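You operate a simulated robot arm through the tools that you are given. There is no shell and no other tool.

You are at the controls of a simulated robot arm. One attempt, no reset.

Task
Scoop coffee from the brown jar into the basket, to between its lines.
Fine: use the yellow scoop and lay it on the drainer; close jar and basket; hardly a crumb spilt. Where these are worked on the way, their far stop is far enough and under half their travel is too little: coffee basket.
Where things are to end (x, y in the base frame): yellow coffee scoop within 6 cm of [65, 30].
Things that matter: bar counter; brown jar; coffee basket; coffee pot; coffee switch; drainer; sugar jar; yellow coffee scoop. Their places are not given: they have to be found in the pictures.

Only the result counts: the job must be done as asked and must still hold three seconds after the hand-in. Knocking over, shifting, dropping, spilling or breaking anything else fails it.

Robot
A 6-joint arm with a two-finger parallel gripper, fixed in place. Base frame: the origin is on the floor under the middle of its stand, x ahead of it, y to its left, z up. Units: cm, rad, N and s.
With the tool pointing down near the work surface it reaches from about 36 to 76 cm from the base axis. Its first joint turns from -1.152 to 1.152 rad. Payload 2.45 kg.
The tool frame sits at the grasp point between the pads (the TCP): z along the fingers, y along the line on which they close. The tips reach 2.4 cm beyond it. Largest opening 6.8 cm; finger width 1.7, thickness 1; the body of the gripper, 4 by 7 cm, starts 4.1 cm behind the TCP.
Orientation is told as [roll, pitch, yaw] about the base's x, y, z axes, in that order, counted from this pose: with the fingers straight down and closing along the base's y, the tool's x points along the base's -x, its y along +y and its z along -z.

Tools
- The arm moves only by the tool play_rows. Its argument "motion" is a list of rows, each an object (a shift or turn left out is 0, a gripper value left out holds the last) with "rotation": the turn, a rotation vector about the base's x, y, z in rad, a list of three; "xyz": the shift along the base's x, y, z in cm, a list of three; "claw": the gripper command, from -1 (shut) to 1 (fully open), values between in proportion. In form: [{"rotation": [ax, ay, az], "xyz": [tx, ty, tz], "claw": claw}, ...]. A call has 1 to 20 rows; each row shifts and turns the commanded pose from where the row before left it. A row lasts 0.2 s, in which the tool goes at most 5 cm and 0.15 rad; a call with a longer step from one row to the next is refused whole, and so is a gripper value outside its range. Where a pose cannot be reached the arm comes as near as it can. A force on the tool above 40 N (or 10 N above the force at the start of the call, whichever is more), or a blocked arm, ends the call early, and 0.2 s more pass. Each finger travels about 10.8 cm/s and halts on what it meets, pressing with about 27 N; the grip force reading is that of the motor and also rises with nothing between the fingers. The clock runs only during rows and for 0.2 s after the last one: add rows that do not move to give the fingers time. The reply holds the time, the measured pose of the TCP, the force on the tool along the base axes, the opening and the grip force, in the units named above and with some noise, with the torque about the TCP (base axes, N m) and any sound that the robot's microphone picked up.
- Cameras (640 x 400 px; columns grow to the right, rows downward): "scene" is fixed at [17.28, 41.35, 147.33]; the picture's right is [-0.73, -0.69, 0.00], its down [-0.34, 0.35, -0.87] and it looks along [0.60, -0.63, -0.49] (base axes); focal length 214 px, centre (320, 200). "wrist" rides on the gripper at [8.4, 1.1, -7.5] in the tool frame; the picture's right is [-0.13, 0.99, 0.00], its down [-0.60, -0.08, -0.79] and it looks along [-0.79, -0.10, 0.61] (tool axes); focal length 251 px, centre (320, 200).
- snapshot(camera): a new picture of that camera. It takes no simulated time.
- pixel_to_xyz(camera, pixels): for up to 12 pixels [column, row] of the newest picture of that camera ("zoom" is the newest enlarged one), the place [x, y, z] in the base frame of the surface seen there, good to about 0.2 cm. It takes no simulated time.
- zoom(camera, box): a new picture of the part [left, top, right, bottom] of that camera's present view, enlarged. It takes no simulated time.
- job_done(): hands the job in; it is judged then, once.

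Leave the gripper open and the arm clear of the work at the hand-in unless told otherwise.

The tools are called after ">>>" as a command line: name --argument value ..., lists and objects as JSON in quotes. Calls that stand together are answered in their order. play_rows: Moves the arm, as the interface text tells. Its arguments: {"type":"object","properties":{"motion":{"type":"array","items":{"type":"object","properties":{"rotation":{"type":"array","items":{"type":"number"}},"xyz":{"type":"array","items":{"type":"number"}},"claw":{"type":"number"}}}}},"required":["motion"]} The other tools are called the same way: snapshot (camera) takes a picture; pixel_to_xyz (camera, pixels) gives the place of the surface under pixels of a picture; zoom (camera, box) takes an enlarged picture of a part of a camera's view; job_done () hands the job in.

At the start:

```text
time_s: 0.0
eef_pos: [38.77, -19.94, 140.99]
orientation: [-0.002, 0.0, 0.0]
ft_force: [0.3, 0.3, 0.0]
moment: [-0.04, 0.0, -0.01]
width: 6.79
finger_force: 0.2
```

scene: 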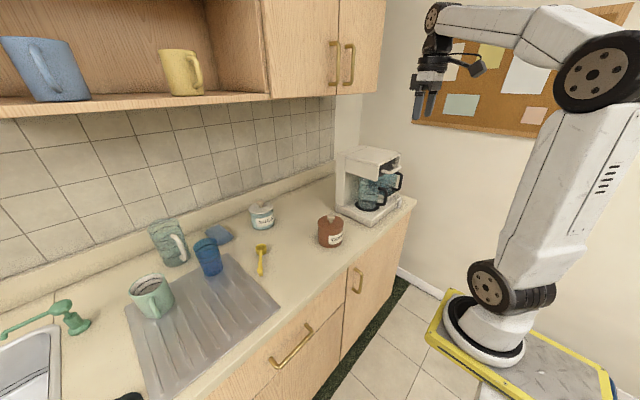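
wrist: 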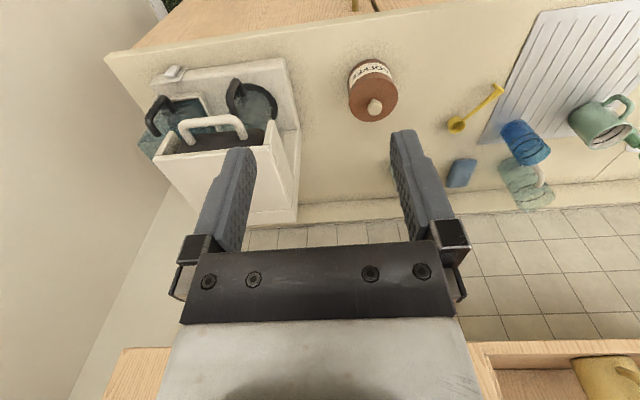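

I see the counter with a brown jar near (330,230), a coffee machine near (370,185), a yellow scoop near (261,258), and the drainer near (200,320). I'll zoom in on each to learn their details.

>>> zoom --camera "scene" --box '[300, 130, 430, 260]'

>>> zoom --camera "scene" --box '[220, 190, 350, 290]'

>>> zoom --camera "wrist" --box '[130, 40, 320, 230]'

>>> zoom --camera "wrist" --box '[330, 40, 540, 200]'

```text
3.08 times, centred on (365, 195) of scene
```

zoom: 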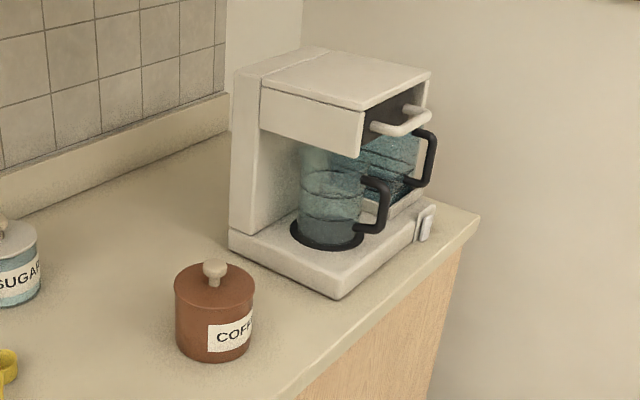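

```text
4.00 times, centred on (285, 240) of scene
```

zoom: 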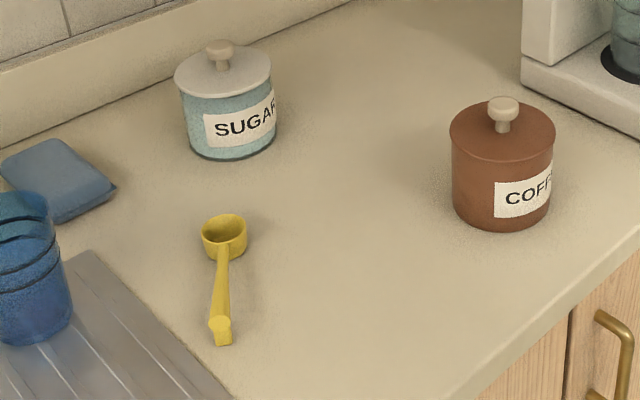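

```text
2.11 times, centred on (225, 135) of wrist
```

zoom: 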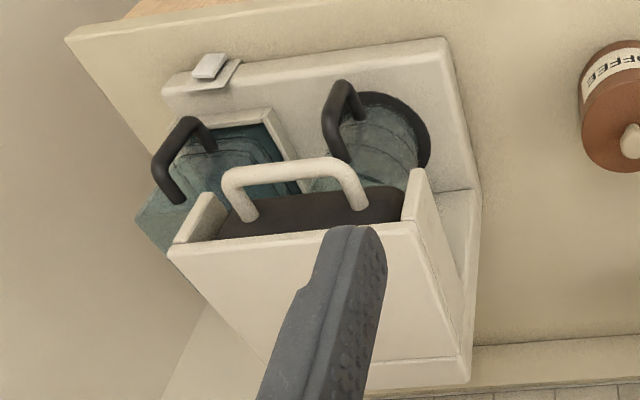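

```text
2.50 times, centred on (435, 120) of wrist
```

zoom: 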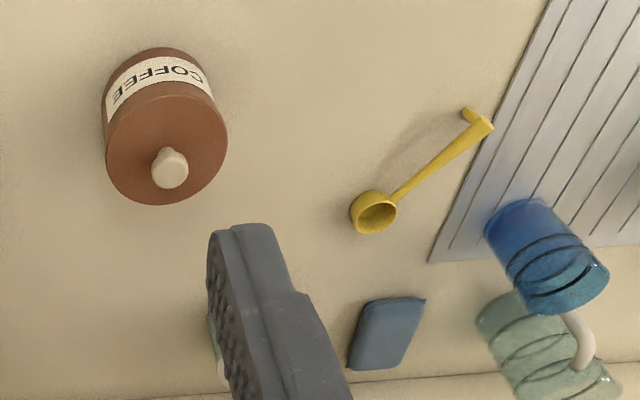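

I'll read 3D places off both raw pictures: machine, handle, jar, knob, scoop, drainer.

>>> snapshot --camera "scene"

>>> pixel_to_xyz --camera "scene" --pixels '[[331, 218], [331, 236], [319, 222], [344, 222], [267, 247], [262, 258], [259, 272], [275, 308], [128, 310], [225, 257], [150, 395], [300, 280]]'

>>> pixel_to_xyz --camera "scene" --pixels '[[378, 156], [387, 152], [373, 156], [354, 154], [338, 153], [365, 148], [372, 200], [369, 215], [348, 205], [384, 170], [399, 180], [386, 176]]'

>>> snapshot --camera "wrist"

>>> pixel_to_xyz --camera "wrist" --pixels '[[375, 107], [370, 90], [457, 125], [455, 120], [478, 107], [498, 88], [212, 122], [183, 128], [241, 128], [215, 140], [200, 160], [290, 150]]'

```text
taken
```

scene: 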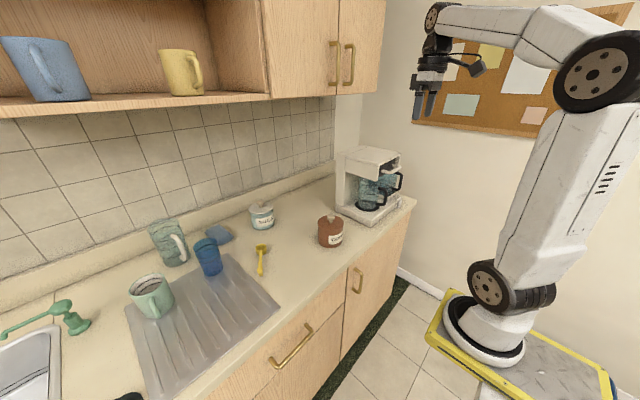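

```text
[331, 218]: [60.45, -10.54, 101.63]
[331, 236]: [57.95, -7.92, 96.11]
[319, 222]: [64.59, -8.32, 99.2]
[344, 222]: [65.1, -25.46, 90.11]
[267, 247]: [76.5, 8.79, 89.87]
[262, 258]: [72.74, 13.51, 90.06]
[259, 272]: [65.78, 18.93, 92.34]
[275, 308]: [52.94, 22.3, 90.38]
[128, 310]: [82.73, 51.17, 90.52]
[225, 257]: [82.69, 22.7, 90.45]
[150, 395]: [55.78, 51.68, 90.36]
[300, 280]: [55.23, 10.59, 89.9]
```

```text
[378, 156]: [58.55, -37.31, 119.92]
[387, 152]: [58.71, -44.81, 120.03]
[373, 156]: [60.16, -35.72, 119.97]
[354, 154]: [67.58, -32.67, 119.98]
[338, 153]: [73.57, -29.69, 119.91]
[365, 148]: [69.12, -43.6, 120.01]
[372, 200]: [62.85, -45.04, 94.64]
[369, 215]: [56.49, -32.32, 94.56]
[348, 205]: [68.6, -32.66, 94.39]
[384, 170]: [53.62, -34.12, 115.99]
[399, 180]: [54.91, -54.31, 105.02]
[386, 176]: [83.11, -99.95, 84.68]
```

```text
taken
```

wrist: 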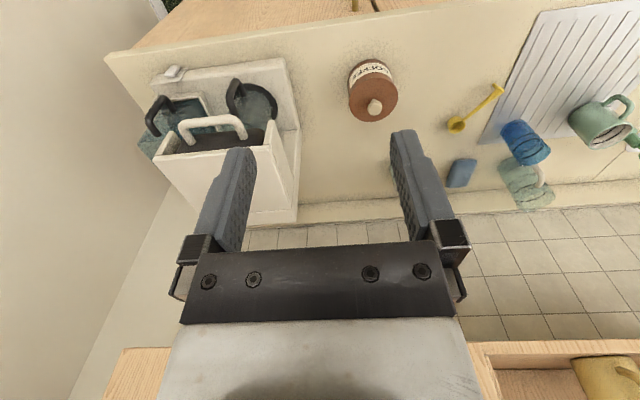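

```text
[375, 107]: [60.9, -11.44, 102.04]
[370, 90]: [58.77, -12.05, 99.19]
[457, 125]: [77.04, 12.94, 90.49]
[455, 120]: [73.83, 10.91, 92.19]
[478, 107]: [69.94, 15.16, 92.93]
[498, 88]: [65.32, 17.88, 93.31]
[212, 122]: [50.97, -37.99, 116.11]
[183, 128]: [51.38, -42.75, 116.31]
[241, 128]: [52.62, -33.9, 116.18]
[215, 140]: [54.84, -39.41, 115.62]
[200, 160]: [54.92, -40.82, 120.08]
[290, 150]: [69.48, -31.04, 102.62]
```

The handle bar of the basket is at about x 51, y -43…-34, z 116; the machine's top is z 120; counter at z 90. I'll first move the hand in free air, well in front of the machine, to look at the basket closely.

>>> play_rows --motion '[{"xyz": [0.2, -3, -1.5], "claw": 1}, {"xyz": [0.2, -3, -1.5]}, {"xyz": [0.2, -3, -1.5]}, {"xyz": [0.2, -3, -1.5]}, {"xyz": [0.2, -3, -1.5]}, {"xyz": [0.2, -3, -1.5]}]'

>>> snapshot --camera "wrist"

>>> snapshot --camera "scene"

```text
time_s: 1.4
eef_pos: [39.78, -38.18, 131.7]
orientation: [-0.004, 0.0, 0.0]
ft_force: [0.0, -1.0, -0.5]
moment: [0.01, -0.01, 0.02]
width: 6.8
finger_force: 0.1
```

```text
taken
```

wrist: 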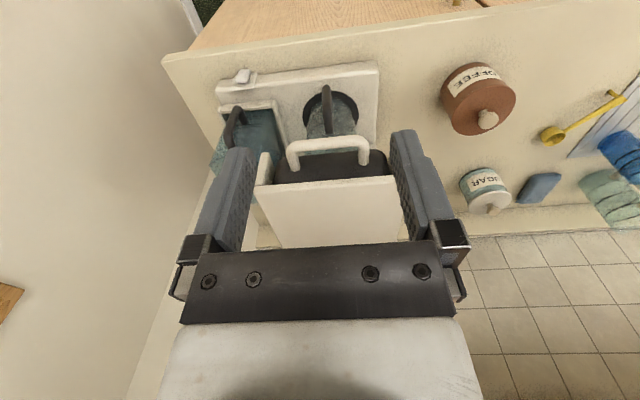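

```text
taken
```

scene: 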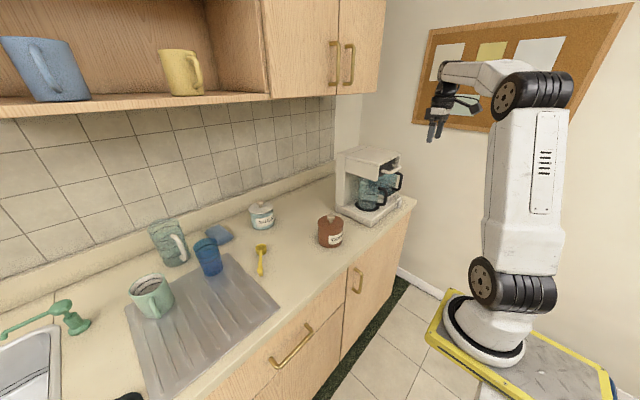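

I zoom on the basket front and handle in the wrist view around (330,160).

>>> zoom --camera "wrist" --box '[240, 60, 400, 220]'

>>> pixel_to_xyz --camera "wrist" --pixels '[[327, 142], [292, 150], [362, 145], [330, 165], [300, 170], [385, 165], [280, 180], [270, 190], [395, 180], [280, 163], [327, 153], [341, 152]]'

```text
2.50 times, centred on (320, 140) of wrist
```

zoom: 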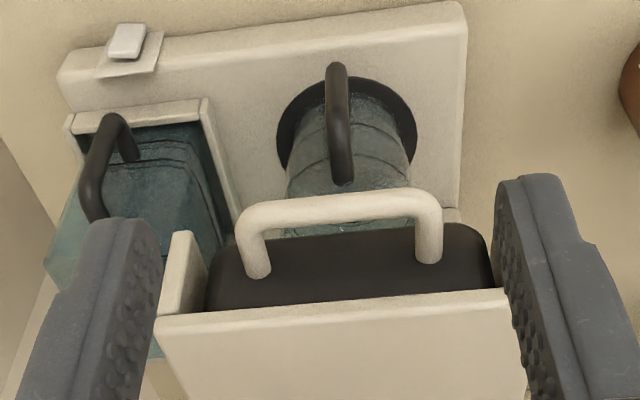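

```text
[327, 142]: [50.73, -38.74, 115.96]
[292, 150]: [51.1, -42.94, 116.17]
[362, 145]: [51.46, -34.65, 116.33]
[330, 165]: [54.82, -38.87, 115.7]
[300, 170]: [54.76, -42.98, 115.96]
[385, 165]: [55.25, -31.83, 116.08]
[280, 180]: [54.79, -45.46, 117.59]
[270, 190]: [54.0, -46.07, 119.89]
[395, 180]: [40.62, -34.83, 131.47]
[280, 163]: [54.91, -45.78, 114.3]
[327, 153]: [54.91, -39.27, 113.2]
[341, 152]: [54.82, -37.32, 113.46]
```

The bar runs along y at about x 51, z 116, with the dark front at x 54.8 behind it, and the lid's front edge at z 120. I check the exact edges of the lid and bar before hooking behind the bar.

>>> pixel_to_xyz --camera "wrist" --pixels '[[328, 184], [290, 190], [370, 182], [328, 178], [310, 143], [345, 140], [300, 175], [320, 167], [304, 166], [358, 162], [315, 149], [355, 147]]'

>>> zoom --camera "scene" --box '[330, 140, 420, 220]'

>>> pixel_to_xyz --camera "zoom" --pixels '[[360, 125], [420, 95], [410, 130], [390, 110], [450, 75], [470, 100], [300, 100], [440, 150], [450, 260], [420, 330], [455, 205], [500, 300]]'

```text
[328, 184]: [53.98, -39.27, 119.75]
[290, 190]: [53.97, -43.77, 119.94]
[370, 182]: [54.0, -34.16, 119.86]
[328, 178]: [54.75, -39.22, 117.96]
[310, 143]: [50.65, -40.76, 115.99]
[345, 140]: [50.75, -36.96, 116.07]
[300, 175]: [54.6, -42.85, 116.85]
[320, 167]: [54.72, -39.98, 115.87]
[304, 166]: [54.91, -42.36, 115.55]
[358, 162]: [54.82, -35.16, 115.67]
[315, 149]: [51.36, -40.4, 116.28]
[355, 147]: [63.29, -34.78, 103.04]
```

```text
5.00 times, centred on (375, 180) of scene
```

zoom: 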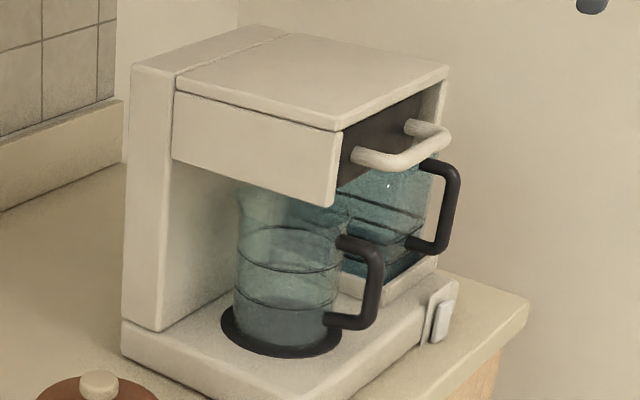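

```text
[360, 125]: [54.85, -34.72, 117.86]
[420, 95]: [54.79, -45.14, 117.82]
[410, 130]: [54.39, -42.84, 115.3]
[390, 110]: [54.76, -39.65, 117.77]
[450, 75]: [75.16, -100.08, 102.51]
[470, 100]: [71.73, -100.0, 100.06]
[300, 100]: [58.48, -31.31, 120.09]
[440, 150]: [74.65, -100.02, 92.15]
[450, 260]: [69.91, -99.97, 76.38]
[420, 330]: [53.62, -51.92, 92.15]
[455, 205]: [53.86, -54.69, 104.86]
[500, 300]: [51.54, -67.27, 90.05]
```

The fingers shut are about 2 x 1.7 cm; the gap behind the bar is x 51.8–54.8. I'll shut the claw, go over the gap at (53.2, -38.7) and come down above it.

>>> play_rows --motion '[{"claw": -1}, {"xyz": [3.35, -0.13, 0]}, {"xyz": [3.35, -0.13, 0]}, {"xyz": [3.35, -0.13, 0]}, {"xyz": [3.35, -0.13, -2]}, {"xyz": [0, 0, -3]}, {"xyz": [0, 0, -2.5]}, {"xyz": [0, 0, 0]}]'

>>> snapshot --camera "wrist"

>>> zoom --camera "scene" --box '[330, 120, 430, 220]'

```text
time_s: 3.2
eef_pos: [53.2, -38.52, 124.43]
orientation: [-0.001, 0.0, 0.002]
ft_force: [-0.3, 0.4, -0.4]
moment: [-0.03, 0.01, 0.04]
width: 0.01
finger_force: 23.0
```

```text
taken
```

wrist: 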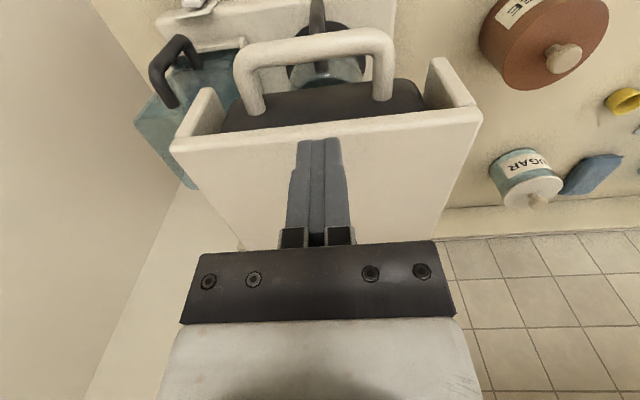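

```text
4.00 times, centred on (380, 170) of scene
```

zoom: 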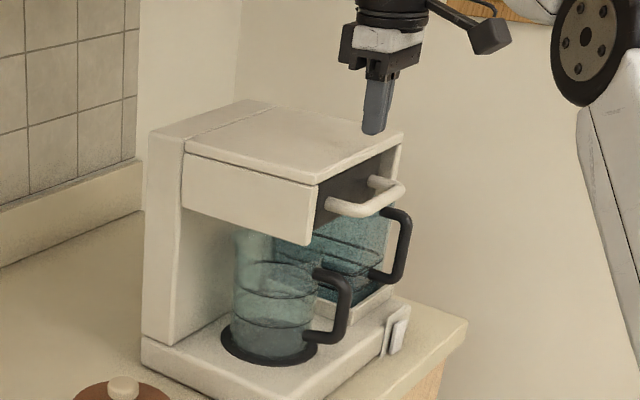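

The tips stand above the gap, but the lid edge at x 54 is close; I read the bar's near and far edges in this closer wrist view (rows 30–60 at column 310).

>>> pixel_to_xyz --camera "wrist" --pixels '[[310, 37], [310, 41], [310, 45], [310, 50], [310, 54], [310, 57], [350, 38], [350, 46], [350, 52], [310, 90], [310, 105], [310, 130]]'

>>> zoom --camera "wrist" --box '[220, 20, 440, 160]'

```text
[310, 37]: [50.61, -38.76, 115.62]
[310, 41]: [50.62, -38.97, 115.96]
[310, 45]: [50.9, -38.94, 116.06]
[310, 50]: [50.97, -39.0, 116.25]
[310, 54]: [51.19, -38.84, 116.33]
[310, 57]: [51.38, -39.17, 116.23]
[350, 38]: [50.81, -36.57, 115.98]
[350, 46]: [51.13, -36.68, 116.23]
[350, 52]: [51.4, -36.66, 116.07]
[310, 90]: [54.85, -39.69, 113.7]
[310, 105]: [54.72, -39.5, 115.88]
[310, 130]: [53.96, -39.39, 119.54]
```

```text
2.86 times, centred on (330, 90) of wrist
```

zoom: 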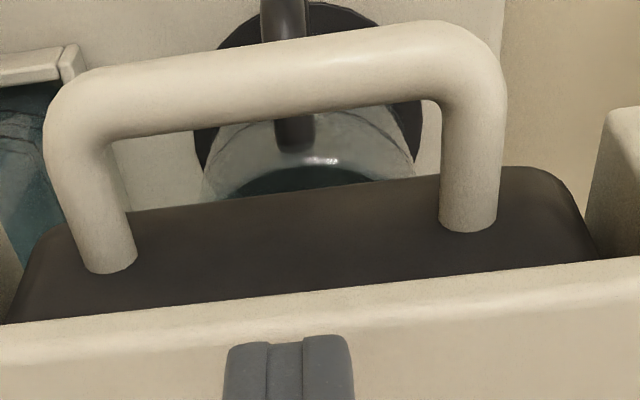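

The bar's centre is near x 51.1, z 115.65, its inner edge 51.7. I set x to 52.8 and lower the shut fingers to z 116.9 (tips at 114.5).

>>> play_rows --motion '[{"xyz": [-0.4, -0.1, 0]}, {"xyz": [0, 0, -2.5]}, {"xyz": [0, 0, -2.5]}, {"xyz": [0, 0, -2.3]}, {"xyz": [0, 0, 0]}]'

>>> zoom --camera "scene" --box '[330, 120, 430, 220]'

>>> snapshot --camera "wrist"

```text
time_s: 4.4
eef_pos: [52.89, -38.44, 117.37]
orientation: [0.0, 0.001, 0.001]
ft_force: [0.0, 0.6, 0.2]
moment: [-0.01, 0.0, -0.04]
width: 0.0
finger_force: 23.5
```

```text
4.00 times, centred on (380, 170) of scene
```

zoom: 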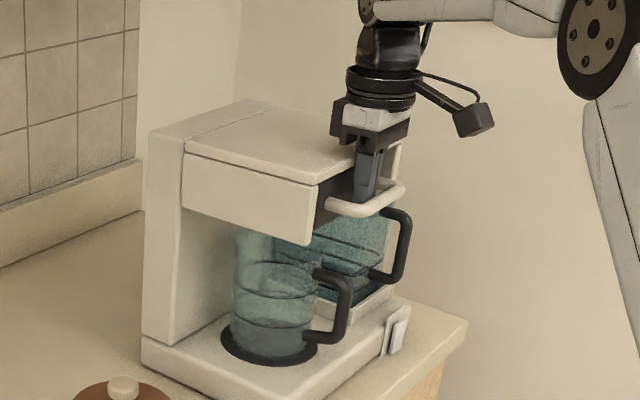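

```text
taken
```

wrist: 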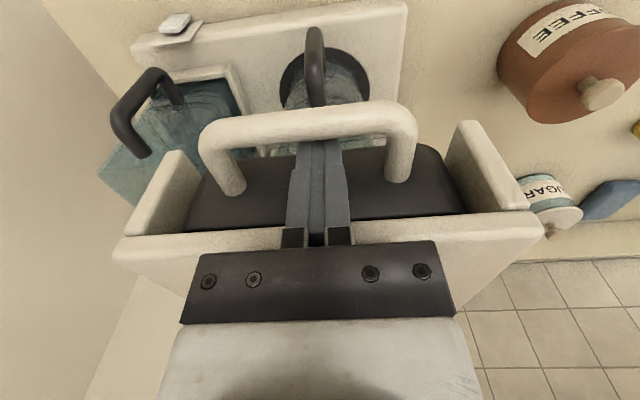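

The shut fingers are behind the bar (z 117.4). A bit lower, then pull toward -x in small steps.

>>> play_rows --motion '[{"xyz": [0, 0, -0.4]}, {"xyz": [-1, 0, 0]}, {"xyz": [-1, 0, 0]}, {"xyz": [-1, 0, 0]}, {"xyz": [-1, 0, 0]}, {"xyz": [-1, 0, 0]}]'

>>> snapshot --camera "wrist"

>>> zoom --camera "scene" --box '[330, 120, 430, 220]'

```text
time_s: 5.8
eef_pos: [48.07, -38.46, 116.78]
orientation: [0.0, -0.001, 0.001]
ft_force: [1.3, 0.2, 0.6]
moment: [0.01, -0.01, 0.01]
width: 0.0
finger_force: 23.9
```

```text
taken
```

wrist: 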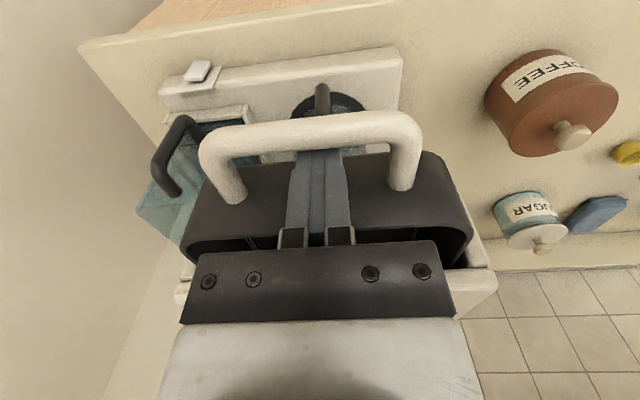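

```text
4.00 times, centred on (380, 170) of scene
```

zoom: 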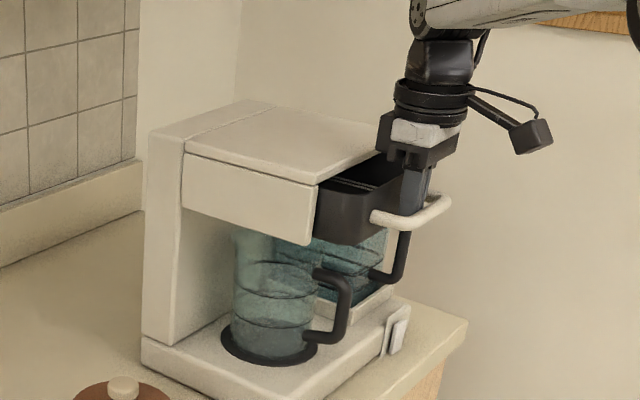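

The basket slides out as a drawer (about 4 cm so far, force 1 N). I go on pulling until its stop.

>>> play_rows --motion '[{"xyz": [-1, 0, 0]}, {"xyz": [-1, 0, 0]}, {"xyz": [-1, 0, 0]}, {"xyz": [-0.8, 0, 0]}, {"xyz": [-0.8, 0, 0]}]'

>>> zoom --camera "scene" --box '[330, 120, 430, 220]'

```text
time_s: 7.0
eef_pos: [43.36, -38.38, 116.8]
orientation: [-0.002, -0.001, 0.001]
ft_force: [1.1, -0.7, -0.6]
moment: [-0.03, 0.0, -0.01]
width: 0.0
finger_force: 23.5
```

```text
4.00 times, centred on (380, 170) of scene
```

zoom: 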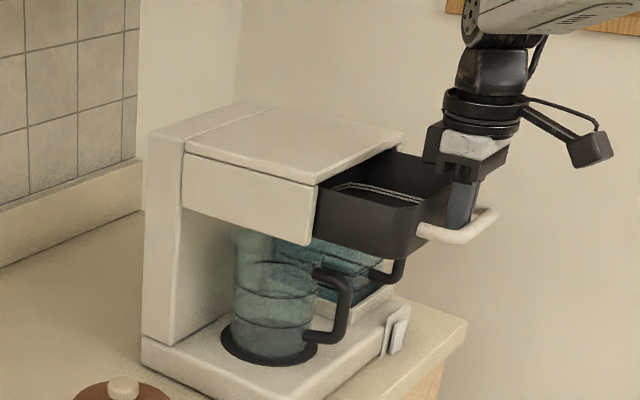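

About 9 cm open, lines are visible inside. I keep pulling gently to find the stop.

>>> play_rows --motion '[{"xyz": [-0.7, 0, 0]}, {"xyz": [-0.7, 0, 0]}, {"xyz": [-0.7, 0, 0]}, {"xyz": [-0.7, 0, 0]}]'

>>> zoom --camera "scene" --box '[330, 120, 430, 220]'

```text
time_s: 8.0
eef_pos: [40.52, -38.65, 116.74]
orientation: [-0.004, -0.002, 0.002]
ft_force: [0.5, 0.4, 0.7]
moment: [-0.01, -0.01, -0.01]
width: 0.0
finger_force: 23.6
```

```text
4.00 times, centred on (380, 170) of scene
```

zoom: 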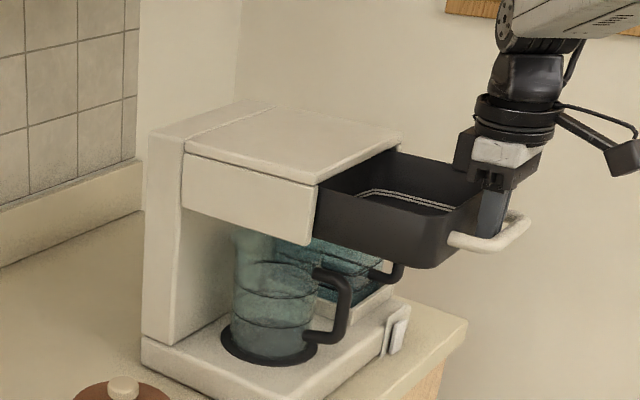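

Still sliding freely; a few more small steps.

>>> play_rows --motion '[{"xyz": [-0.5, 0, 0]}, {"xyz": [-0.5, 0, 0]}, {"xyz": [-0.5, 0, 0]}, {"xyz": [-0.5, 0, 0]}, {"xyz": [-0.3, 0, 0]}]'

>>> zoom --camera "scene" --box '[330, 120, 430, 220]'

>>> snapshot --camera "wrist"

```text
time_s: 8.6
eef_pos: [40.26, -38.49, 116.85]
orientation: [-0.011, -0.018, 0.005]
ft_force: [10.0, -2.7, -2.2]
moment: [-0.04, -0.17, 0.01]
width: 0.01
finger_force: 24.1
stopped in row 3: the force on the tool passed its limit at 47 N (the readings are from after the stop); the commanded pose is now the measured one
```

```text
4.00 times, centred on (380, 170) of scene
```

zoom: 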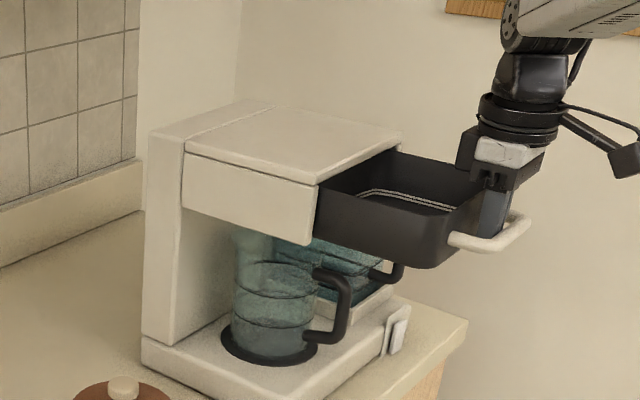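

```text
taken
```

wrist: 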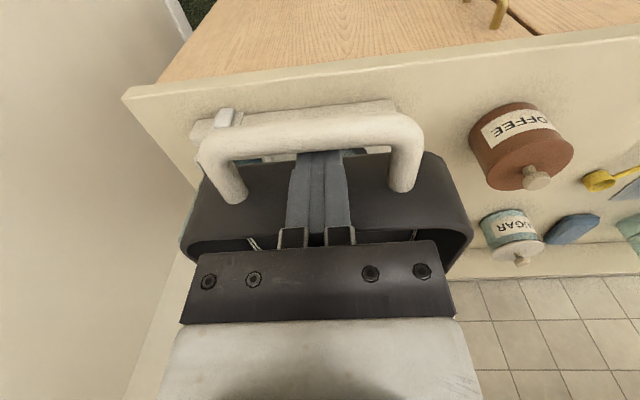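

The stop is reached at x≈40.3 (47 N). I ease off +x a little and lift straight up, then look into the basket.

>>> play_rows --motion '[{"xyz": [0.6, 0, 0]}, {"xyz": [0.2, 0, 1.5]}, {"xyz": [0, 0, 3]}, {"xyz": [0, 0, 4]}, {"xyz": [0, 0, 4]}, {"xyz": [-1, 1, 3]}, {"xyz": [0, 0, 0]}]'

>>> snapshot --camera "wrist"

>>> snapshot --camera "scene"

>>> zoom --camera "scene" --box '[370, 150, 430, 210]'

```text
time_s: 10.2
eef_pos: [39.94, -37.6, 132.19]
orientation: [-0.008, -0.016, 0.008]
ft_force: [-0.3, -0.3, 0.7]
moment: [0.03, 0.0, 0.0]
width: 0.0
finger_force: 23.6
```

```text
taken
```

wrist: 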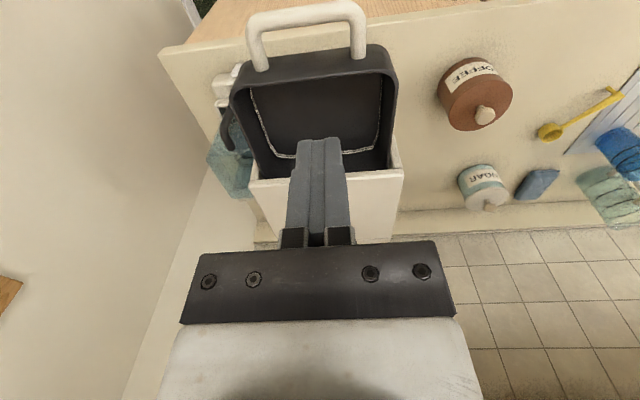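

```text
taken
```

scene: 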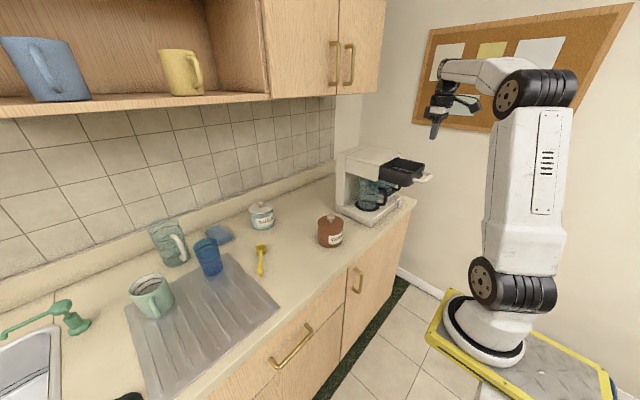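

```text
6.67 times, centred on (400, 180) of scene
```

zoom: 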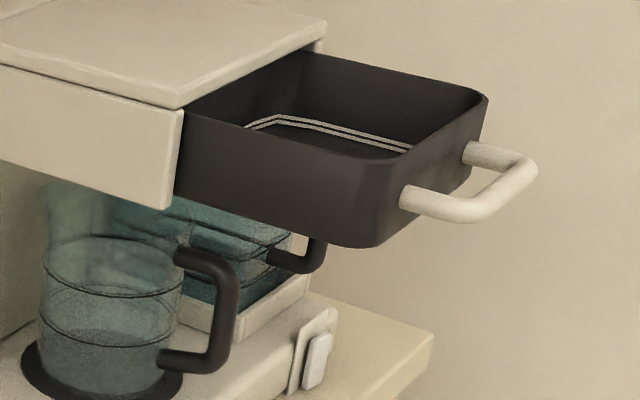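

The basket shows two thin white lines near the floor. I measure the rim, floor and lines in the zooms.

>>> pixel_to_xyz --camera "zoom" --pixels '[[485, 98], [300, 55], [380, 250], [375, 160], [300, 150], [290, 118], [350, 131], [350, 138], [290, 126], [350, 150], [330, 100], [440, 130]]'

>>> zoom --camera "wrist" --box '[220, 30, 420, 190]'

>>> pixel_to_xyz --camera "zoom" --pixels '[[140, 250], [130, 225], [110, 195], [300, 250], [300, 180], [300, 300], [480, 370], [485, 340], [490, 310], [510, 240], [250, 350], [200, 340]]'

```text
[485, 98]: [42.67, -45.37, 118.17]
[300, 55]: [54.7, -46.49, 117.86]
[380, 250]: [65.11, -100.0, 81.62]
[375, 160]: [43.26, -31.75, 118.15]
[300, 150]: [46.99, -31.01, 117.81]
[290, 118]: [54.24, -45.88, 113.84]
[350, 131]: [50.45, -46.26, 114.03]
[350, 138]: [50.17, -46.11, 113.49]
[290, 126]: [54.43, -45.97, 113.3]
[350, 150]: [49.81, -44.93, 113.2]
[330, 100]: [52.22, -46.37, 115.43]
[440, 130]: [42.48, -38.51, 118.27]
```

```text
2.50 times, centred on (320, 110) of wrist
```

zoom: 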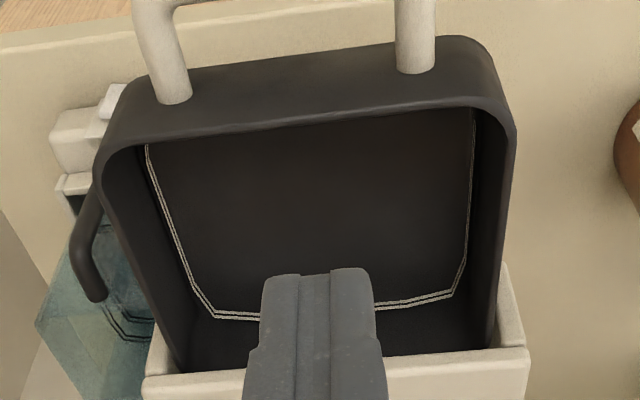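

```text
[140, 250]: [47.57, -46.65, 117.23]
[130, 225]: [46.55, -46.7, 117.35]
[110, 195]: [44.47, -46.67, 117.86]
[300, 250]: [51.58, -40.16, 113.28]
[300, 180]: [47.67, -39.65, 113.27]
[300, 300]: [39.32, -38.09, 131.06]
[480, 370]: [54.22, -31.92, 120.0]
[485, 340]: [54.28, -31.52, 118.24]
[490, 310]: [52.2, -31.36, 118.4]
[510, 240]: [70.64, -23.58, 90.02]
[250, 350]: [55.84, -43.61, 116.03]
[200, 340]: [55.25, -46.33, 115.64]
```

Basket: floor z≈113.25, lines at about z 113.5 and 114.0, rim 118.2, inner y −46…−31.5, x from 43 back into the machine. Next I move to look at the brown jar from up close, with the claw open.

>>> play_rows --motion '[{"xyz": [0, 4, 0], "claw": 1}, {"xyz": [0, 4.5, 0]}, {"xyz": [0, 4.5, -1]}, {"xyz": [0, 4.5, -3]}, {"xyz": [0, 4.5, -4]}, {"xyz": [0, 4.5, -4]}, {"xyz": [0, 0, -4]}, {"xyz": [0, 0, 0]}]'

>>> snapshot --camera "wrist"

>>> zoom --camera "scene" --box '[290, 190, 370, 270]'

```text
refused: row 4 steps farther than a row can; nothing moved
```

```text
taken
```

wrist: 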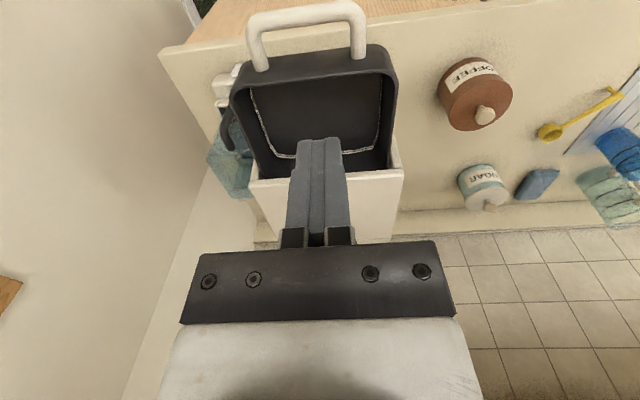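

```text
5.00 times, centred on (330, 230) of scene
```

zoom: 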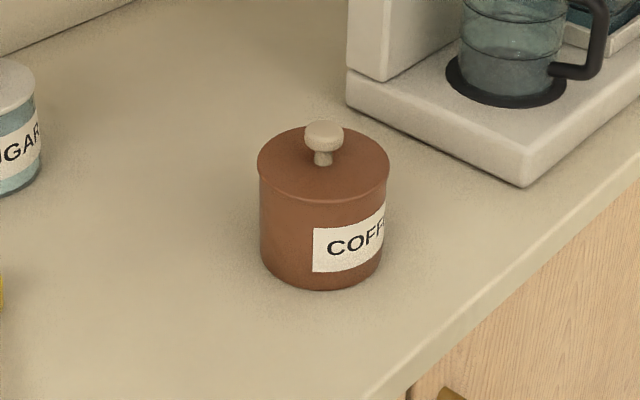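

The call was refused for too long a row (5.4 cm). Same move in smaller steps.

>>> play_rows --motion '[{"xyz": [0, 4, 0], "claw": 1}, {"xyz": [0, 4.5, 0]}, {"xyz": [0, 4.5, -1]}, {"xyz": [0, 4, -3]}, {"xyz": [0, 4, -3]}, {"xyz": [0, 4, -3]}, {"xyz": [0, 1.5, -4]}, {"xyz": [0, 0, -3]}, {"xyz": [0, 0, 0]}]'

>>> snapshot --camera "wrist"

```text
time_s: 12.2
eef_pos: [39.79, -11.46, 115.04]
orientation: [-0.009, -0.013, 0.004]
ft_force: [0.6, 0.3, -0.2]
moment: [-0.05, -0.02, -0.01]
width: 6.83
finger_force: 0.1
```

```text
taken
```

wrist: 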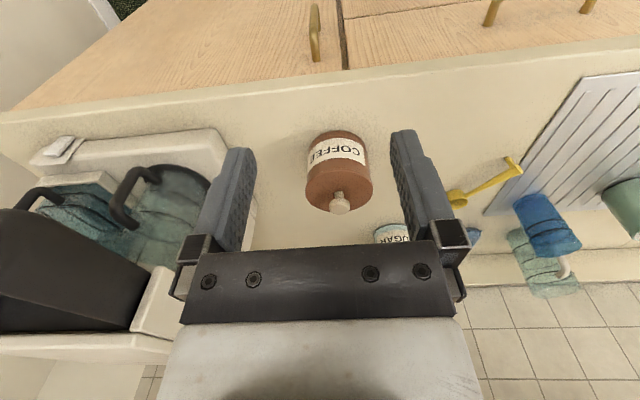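

The jar shows at (338,165) with its knob at (340,203). I measure it.

>>> zoom --camera "wrist" --box '[280, 110, 400, 230]'

>>> pixel_to_xyz --camera "wrist" --pixels '[[338, 134], [338, 150], [306, 183], [371, 183], [338, 170], [340, 203], [340, 196], [340, 210], [332, 203], [348, 203], [325, 205], [355, 200]]'

>>> zoom --camera "scene" --box '[305, 205, 355, 255]'

>>> pixel_to_xyz --camera "zoom" --pixels '[[325, 115], [325, 95], [300, 130], [345, 130], [240, 180], [400, 180], [320, 240], [190, 200], [250, 150], [320, 270], [310, 330], [310, 390]]'

```text
3.33 times, centred on (340, 170) of wrist
```

zoom: 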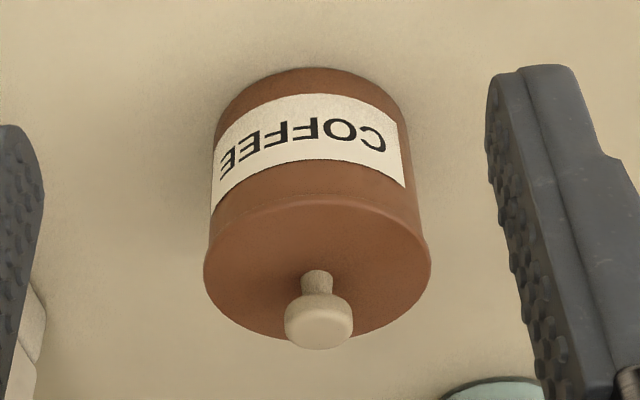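

```text
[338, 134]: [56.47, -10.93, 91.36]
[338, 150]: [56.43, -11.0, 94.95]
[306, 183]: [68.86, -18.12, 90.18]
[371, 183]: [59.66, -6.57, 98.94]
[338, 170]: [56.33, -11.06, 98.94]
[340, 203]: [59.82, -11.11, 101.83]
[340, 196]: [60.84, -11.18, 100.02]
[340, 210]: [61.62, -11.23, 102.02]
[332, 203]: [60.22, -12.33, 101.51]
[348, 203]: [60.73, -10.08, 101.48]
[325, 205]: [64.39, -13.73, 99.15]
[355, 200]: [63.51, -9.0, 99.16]
```

```text
8.00 times, centred on (330, 230) of scene
```

zoom: 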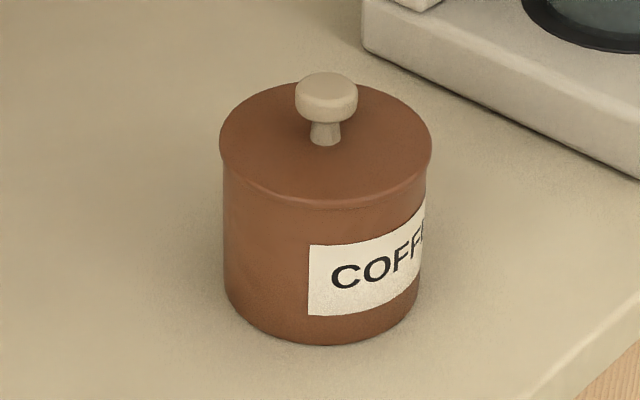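

```text
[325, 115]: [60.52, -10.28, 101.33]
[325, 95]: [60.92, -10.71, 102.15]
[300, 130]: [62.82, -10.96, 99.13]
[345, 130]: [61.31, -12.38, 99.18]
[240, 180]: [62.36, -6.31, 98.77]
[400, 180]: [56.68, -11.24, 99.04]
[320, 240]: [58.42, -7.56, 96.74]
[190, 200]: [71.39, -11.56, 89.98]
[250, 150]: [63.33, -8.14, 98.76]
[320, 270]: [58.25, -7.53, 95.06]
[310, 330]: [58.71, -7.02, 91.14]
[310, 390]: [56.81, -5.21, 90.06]
```

The jar's centre is about (61.2, −11.1), radius 4.8, lid top z 99.1, knob 2.6 cm wide from z≈100.5 to 102.1. Before touching the jar I look at the scoop closely.

>>> play_rows --motion '[{"xyz": [0.6, 4.5, 0]}, {"xyz": [0.6, 4.5, 0]}, {"xyz": [0.6, 4.5, 0]}, {"xyz": [0.6, 4.5, 0]}, {"xyz": [0.6, 4, -1]}, {"xyz": [1, 3, -2]}, {"xyz": [0, 0, 0]}]'

>>> snapshot --camera "wrist"

>>> zoom --camera "wrist" --box '[240, 100, 400, 200]'

```text
time_s: 13.8
eef_pos: [43.79, 13.96, 112.18]
orientation: [-0.01, -0.015, 0.004]
ft_force: [-0.4, -0.2, -0.5]
moment: [0.0, 0.01, 0.02]
width: 6.79
finger_force: 0.1
```

```text
taken
```

wrist: 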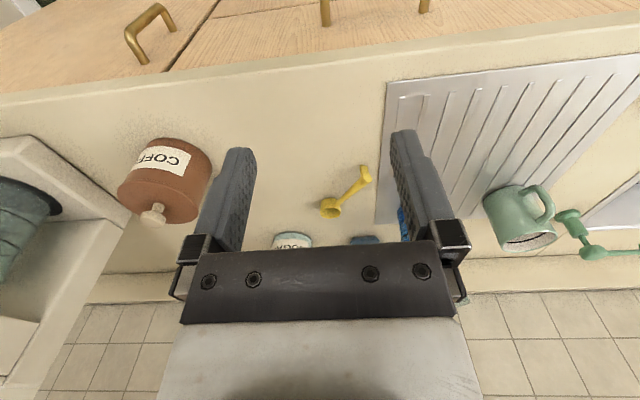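

```text
4.00 times, centred on (320, 150) of wrist
```

zoom: 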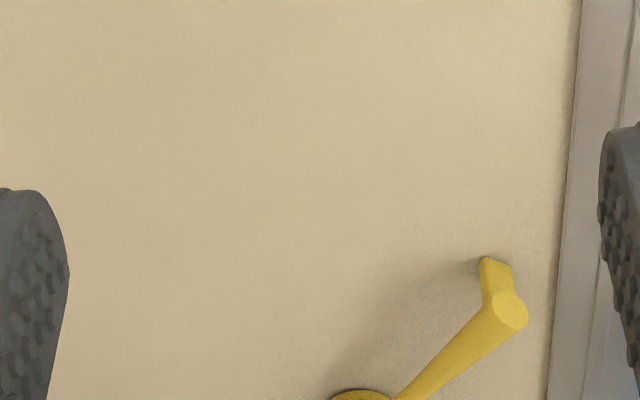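

The scoop shows at (345,190). I zoom in on it and measure.

>>> zoom --camera "wrist" --box '[300, 155, 390, 230]'

>>> pixel_to_xyz --camera "zoom" --pixels '[[505, 150], [480, 110], [480, 170], [440, 230], [400, 280], [330, 320], [280, 330], [250, 330], [160, 340], [220, 310], [220, 390], [220, 350]]'

>>> zoom --camera "scene" --box '[240, 235, 290, 285]'

>>> pixel_to_xyz --camera "zoom" --pixels '[[200, 130], [345, 130], [270, 105], [280, 190], [270, 140], [270, 170], [255, 230], [250, 290], [245, 345], [250, 390], [285, 160], [315, 170]]'

```text
5.33 times, centred on (345, 192) of wrist
```

zoom: 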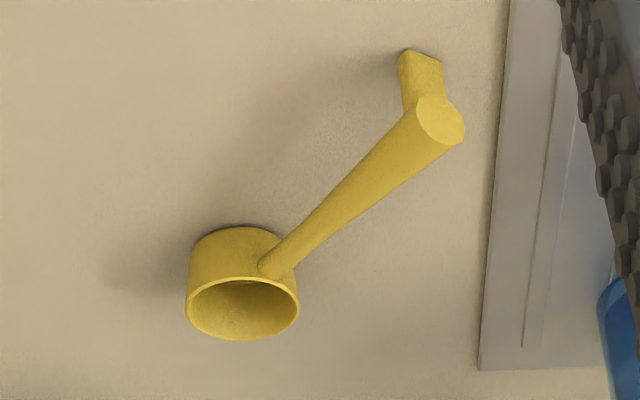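

```text
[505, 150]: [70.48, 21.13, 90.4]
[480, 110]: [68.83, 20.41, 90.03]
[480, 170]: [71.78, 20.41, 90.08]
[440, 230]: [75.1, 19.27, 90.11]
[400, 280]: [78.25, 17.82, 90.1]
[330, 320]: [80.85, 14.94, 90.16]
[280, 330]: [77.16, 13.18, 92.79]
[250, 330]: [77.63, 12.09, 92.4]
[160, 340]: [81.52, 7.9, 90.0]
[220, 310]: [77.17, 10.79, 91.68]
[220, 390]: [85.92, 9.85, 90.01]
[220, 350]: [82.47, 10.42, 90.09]
```

```text
8.00 times, centred on (265, 260) of scene
```

zoom: 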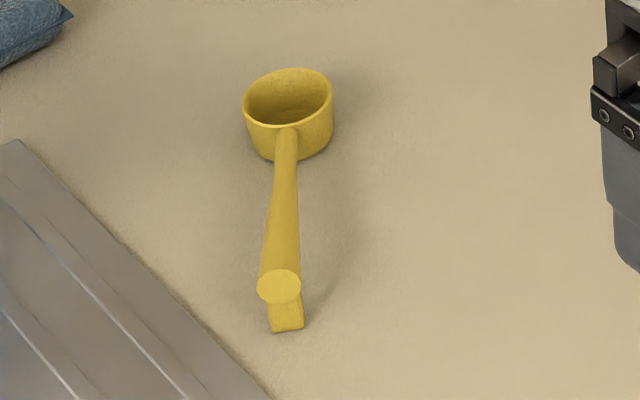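

```text
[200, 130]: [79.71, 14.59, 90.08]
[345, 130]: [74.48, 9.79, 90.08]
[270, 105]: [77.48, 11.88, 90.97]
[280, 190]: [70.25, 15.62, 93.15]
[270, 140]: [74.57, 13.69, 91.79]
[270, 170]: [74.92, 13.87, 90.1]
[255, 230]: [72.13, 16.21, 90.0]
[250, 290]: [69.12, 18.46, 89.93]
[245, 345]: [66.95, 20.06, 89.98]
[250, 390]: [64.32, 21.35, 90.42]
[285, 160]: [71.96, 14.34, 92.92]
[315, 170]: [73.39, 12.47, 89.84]
```

The scoop is a cup with a tapered round handle ending in a disc with a small foot. I measure handle axis and rim points.

>>> pixel_to_xyz --camera "zoom" --pixels '[[285, 145], [284, 170], [283, 200], [282, 230], [281, 260], [279, 287], [287, 320], [246, 112], [331, 98], [290, 71], [272, 230], [294, 230]]'

>>> zoom --camera "wrist" --box '[300, 155, 390, 230]'

>>> pixel_to_xyz --camera "zoom" --pixels '[[440, 120], [420, 75], [400, 150], [370, 180], [340, 205], [310, 235], [285, 260], [190, 295], [298, 295], [245, 280], [245, 338], [240, 250]]'

```text
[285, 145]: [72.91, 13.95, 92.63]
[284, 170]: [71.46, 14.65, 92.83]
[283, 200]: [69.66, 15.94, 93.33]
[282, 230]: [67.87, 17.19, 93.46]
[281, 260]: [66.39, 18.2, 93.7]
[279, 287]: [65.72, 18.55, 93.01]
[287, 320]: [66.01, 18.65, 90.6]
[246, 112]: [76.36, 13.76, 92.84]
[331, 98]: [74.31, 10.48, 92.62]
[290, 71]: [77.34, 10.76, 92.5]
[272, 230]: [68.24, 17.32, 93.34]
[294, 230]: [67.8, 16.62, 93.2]
```

```text
5.33 times, centred on (345, 192) of wrist
```

zoom: 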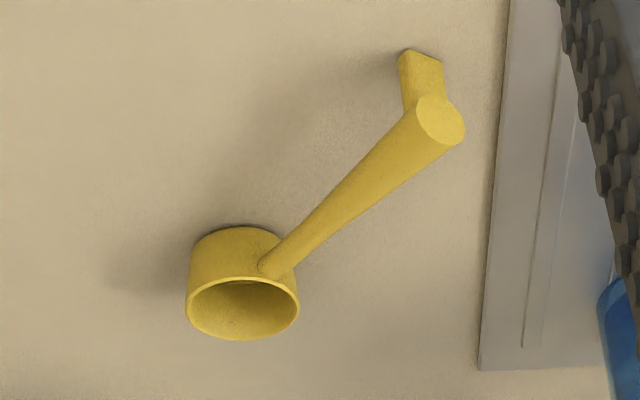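

```text
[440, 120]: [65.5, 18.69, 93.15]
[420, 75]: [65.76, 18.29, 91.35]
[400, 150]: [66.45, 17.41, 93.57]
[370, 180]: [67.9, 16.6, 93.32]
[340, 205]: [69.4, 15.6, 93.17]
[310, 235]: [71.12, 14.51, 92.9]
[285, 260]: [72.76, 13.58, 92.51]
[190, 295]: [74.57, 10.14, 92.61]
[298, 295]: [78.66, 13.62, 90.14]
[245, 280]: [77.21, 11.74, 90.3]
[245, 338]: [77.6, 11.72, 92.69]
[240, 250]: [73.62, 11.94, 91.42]
```

Scoop: rim z 92.7, cup centre ≈(75.5,12.1), radius 2; handle axis from (65.6,18.6) to (73.3,13.5). Next I go over the jar's knob at (60.9,-11.2), levelling the hand, and look before lowering.

>>> play_rows --motion '[{"xyz": [2.45, -3.6, 0], "rotation": [0.01, 0.015, -0.004]}, {"xyz": [2.45, -3.6, 0]}, {"xyz": [2.45, -3.6, 0]}, {"xyz": [2.45, -3.6, 0]}, {"xyz": [2.45, -3.6, 0]}, {"xyz": [2.45, -3.6, 0]}, {"xyz": [2.45, -3.6, 0]}, {"xyz": [0, 0, -3.5]}, {"xyz": [0, 0, 0]}]'

>>> snapshot --camera "wrist"

>>> pixel_to_xyz --camera "scene" --pixels '[[262, 212], [262, 226], [222, 233], [208, 258], [290, 245], [300, 262], [285, 225]]'

```text
time_s: 15.8
eef_pos: [61.07, -11.33, 108.86]
orientation: [0.003, 0.0, 0.0]
ft_force: [0.0, 0.3, -0.3]
moment: [0.02, 0.02, 0.01]
width: 6.81
finger_force: 0.0
```

```text
taken
```

wrist: 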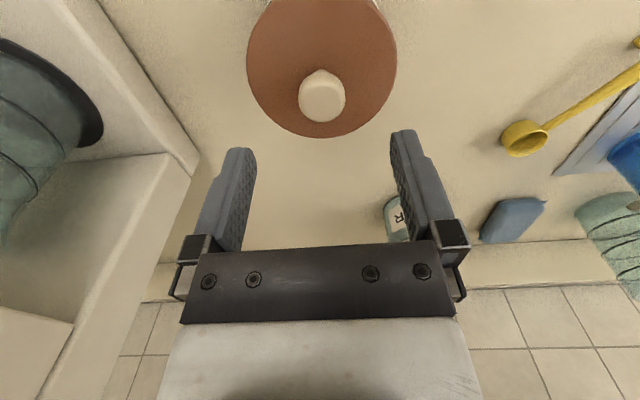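

```text
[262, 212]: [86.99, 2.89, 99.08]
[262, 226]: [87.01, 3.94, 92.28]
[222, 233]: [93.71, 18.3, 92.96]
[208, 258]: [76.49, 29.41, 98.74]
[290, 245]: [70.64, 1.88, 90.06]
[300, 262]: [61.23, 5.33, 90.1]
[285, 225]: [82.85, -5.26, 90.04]
```

The knob is at (322,97) in the wrist view between the fingers' line; I check its exact place.

>>> pixel_to_xyz --camera "wrist" --pixels '[[322, 100], [302, 97], [342, 97], [322, 118], [322, 82], [322, 72], [322, 132], [250, 60], [394, 60]]'

```text
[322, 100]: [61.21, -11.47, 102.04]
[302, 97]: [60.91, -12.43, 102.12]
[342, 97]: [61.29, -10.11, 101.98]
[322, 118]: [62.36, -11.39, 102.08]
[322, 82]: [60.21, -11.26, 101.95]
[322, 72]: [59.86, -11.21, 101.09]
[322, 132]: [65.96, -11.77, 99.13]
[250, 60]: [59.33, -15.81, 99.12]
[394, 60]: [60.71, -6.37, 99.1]
```

The knob centre is (61.1,-11.25). I lower to z≈101.9 (tips 0.4 cm above the lid) and close.

>>> play_rows --motion '[{"xyz": [0, 0.08, -3]}, {"xyz": [0, 0, -2.5]}, {"xyz": [0, 0, -1.3]}, {"xyz": [0, 0, 0]}, {"claw": -1}, {"claw": -1}, {"claw": -1}]'

>>> snapshot --camera "wrist"

```text
time_s: 17.4
eef_pos: [61.24, -11.29, 102.01]
orientation: [0.001, -0.001, 0.0]
ft_force: [0.2, 0.4, 0.0]
moment: [0.02, 0.01, -0.05]
width: 2.84
finger_force: 27.0
heard: snap
```

```text
taken
```

wrist: 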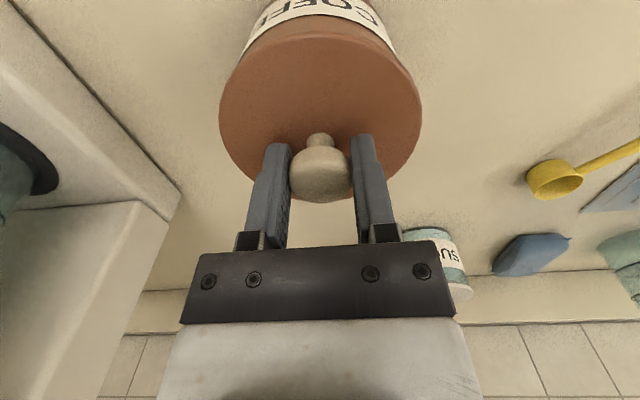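

The claw holds the knob (2.84 cm; a "snap" was heard). I lift a little, slowly, and check whether the lid alone comes up.

>>> play_rows --motion '[{"xyz": [0, 0, 0.4]}, {"xyz": [0, 0, 0.4]}, {"xyz": [0, 0, 0.4]}, {"xyz": [0, 0, 0.4]}, {"xyz": [0, 0, 0]}]'

>>> snapshot --camera "wrist"

>>> zoom --camera "scene" --box '[295, 185, 375, 265]'

```text
time_s: 18.6
eef_pos: [61.21, -11.12, 103.66]
orientation: [0.003, -0.001, 0.001]
ft_force: [-0.1, -0.4, 1.9]
moment: [-0.09, 0.05, -0.01]
width: 2.79
finger_force: 27.1
```

```text
taken
```

wrist: 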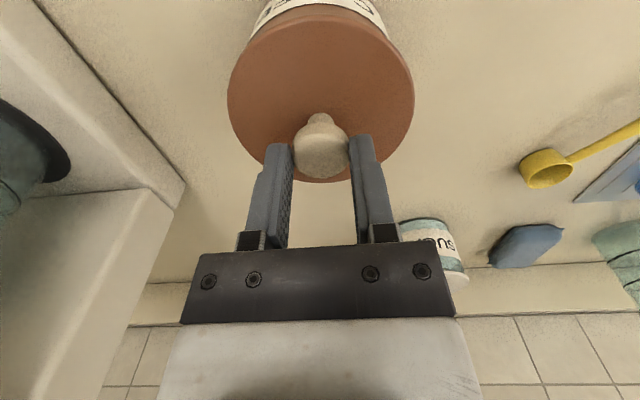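

```text
5.00 times, centred on (335, 225) of scene
```

zoom: 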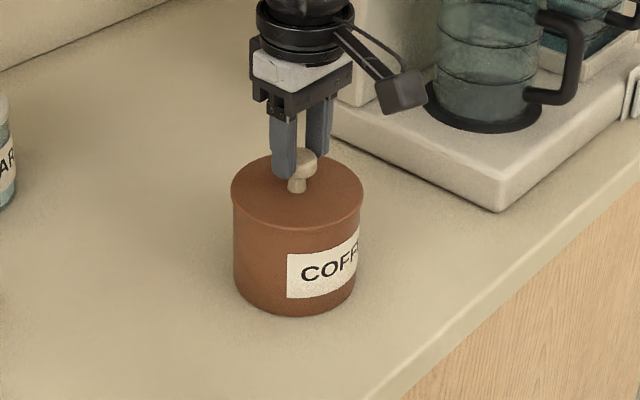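

I check whether the lid rose: lid surface, jar body and counter in both views.

>>> pixel_to_xyz --camera "wrist" --pixels '[[320, 160], [260, 100], [380, 100], [320, 60], [320, 12], [280, 8], [320, 130]]'

>>> pixel_to_xyz --camera "zoom" --pixels '[[308, 160], [320, 210], [260, 190], [345, 190], [290, 225], [290, 240], [290, 300], [290, 310]]'

>>> zoom --camera "scene" --box '[310, 205, 355, 250]'

```text
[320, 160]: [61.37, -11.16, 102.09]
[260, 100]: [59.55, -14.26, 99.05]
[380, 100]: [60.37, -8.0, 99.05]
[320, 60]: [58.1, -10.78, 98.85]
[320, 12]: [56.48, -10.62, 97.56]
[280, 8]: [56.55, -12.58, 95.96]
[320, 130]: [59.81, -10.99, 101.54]
```

```text
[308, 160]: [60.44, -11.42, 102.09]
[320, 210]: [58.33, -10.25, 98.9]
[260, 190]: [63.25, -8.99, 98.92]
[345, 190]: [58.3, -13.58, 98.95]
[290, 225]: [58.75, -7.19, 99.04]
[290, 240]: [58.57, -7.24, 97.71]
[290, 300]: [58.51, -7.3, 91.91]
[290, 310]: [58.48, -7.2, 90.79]
```

```text
8.89 times, centred on (332, 228) of scene
```

zoom: 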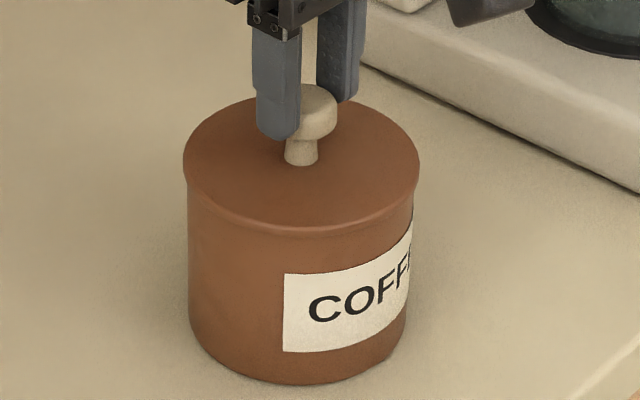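

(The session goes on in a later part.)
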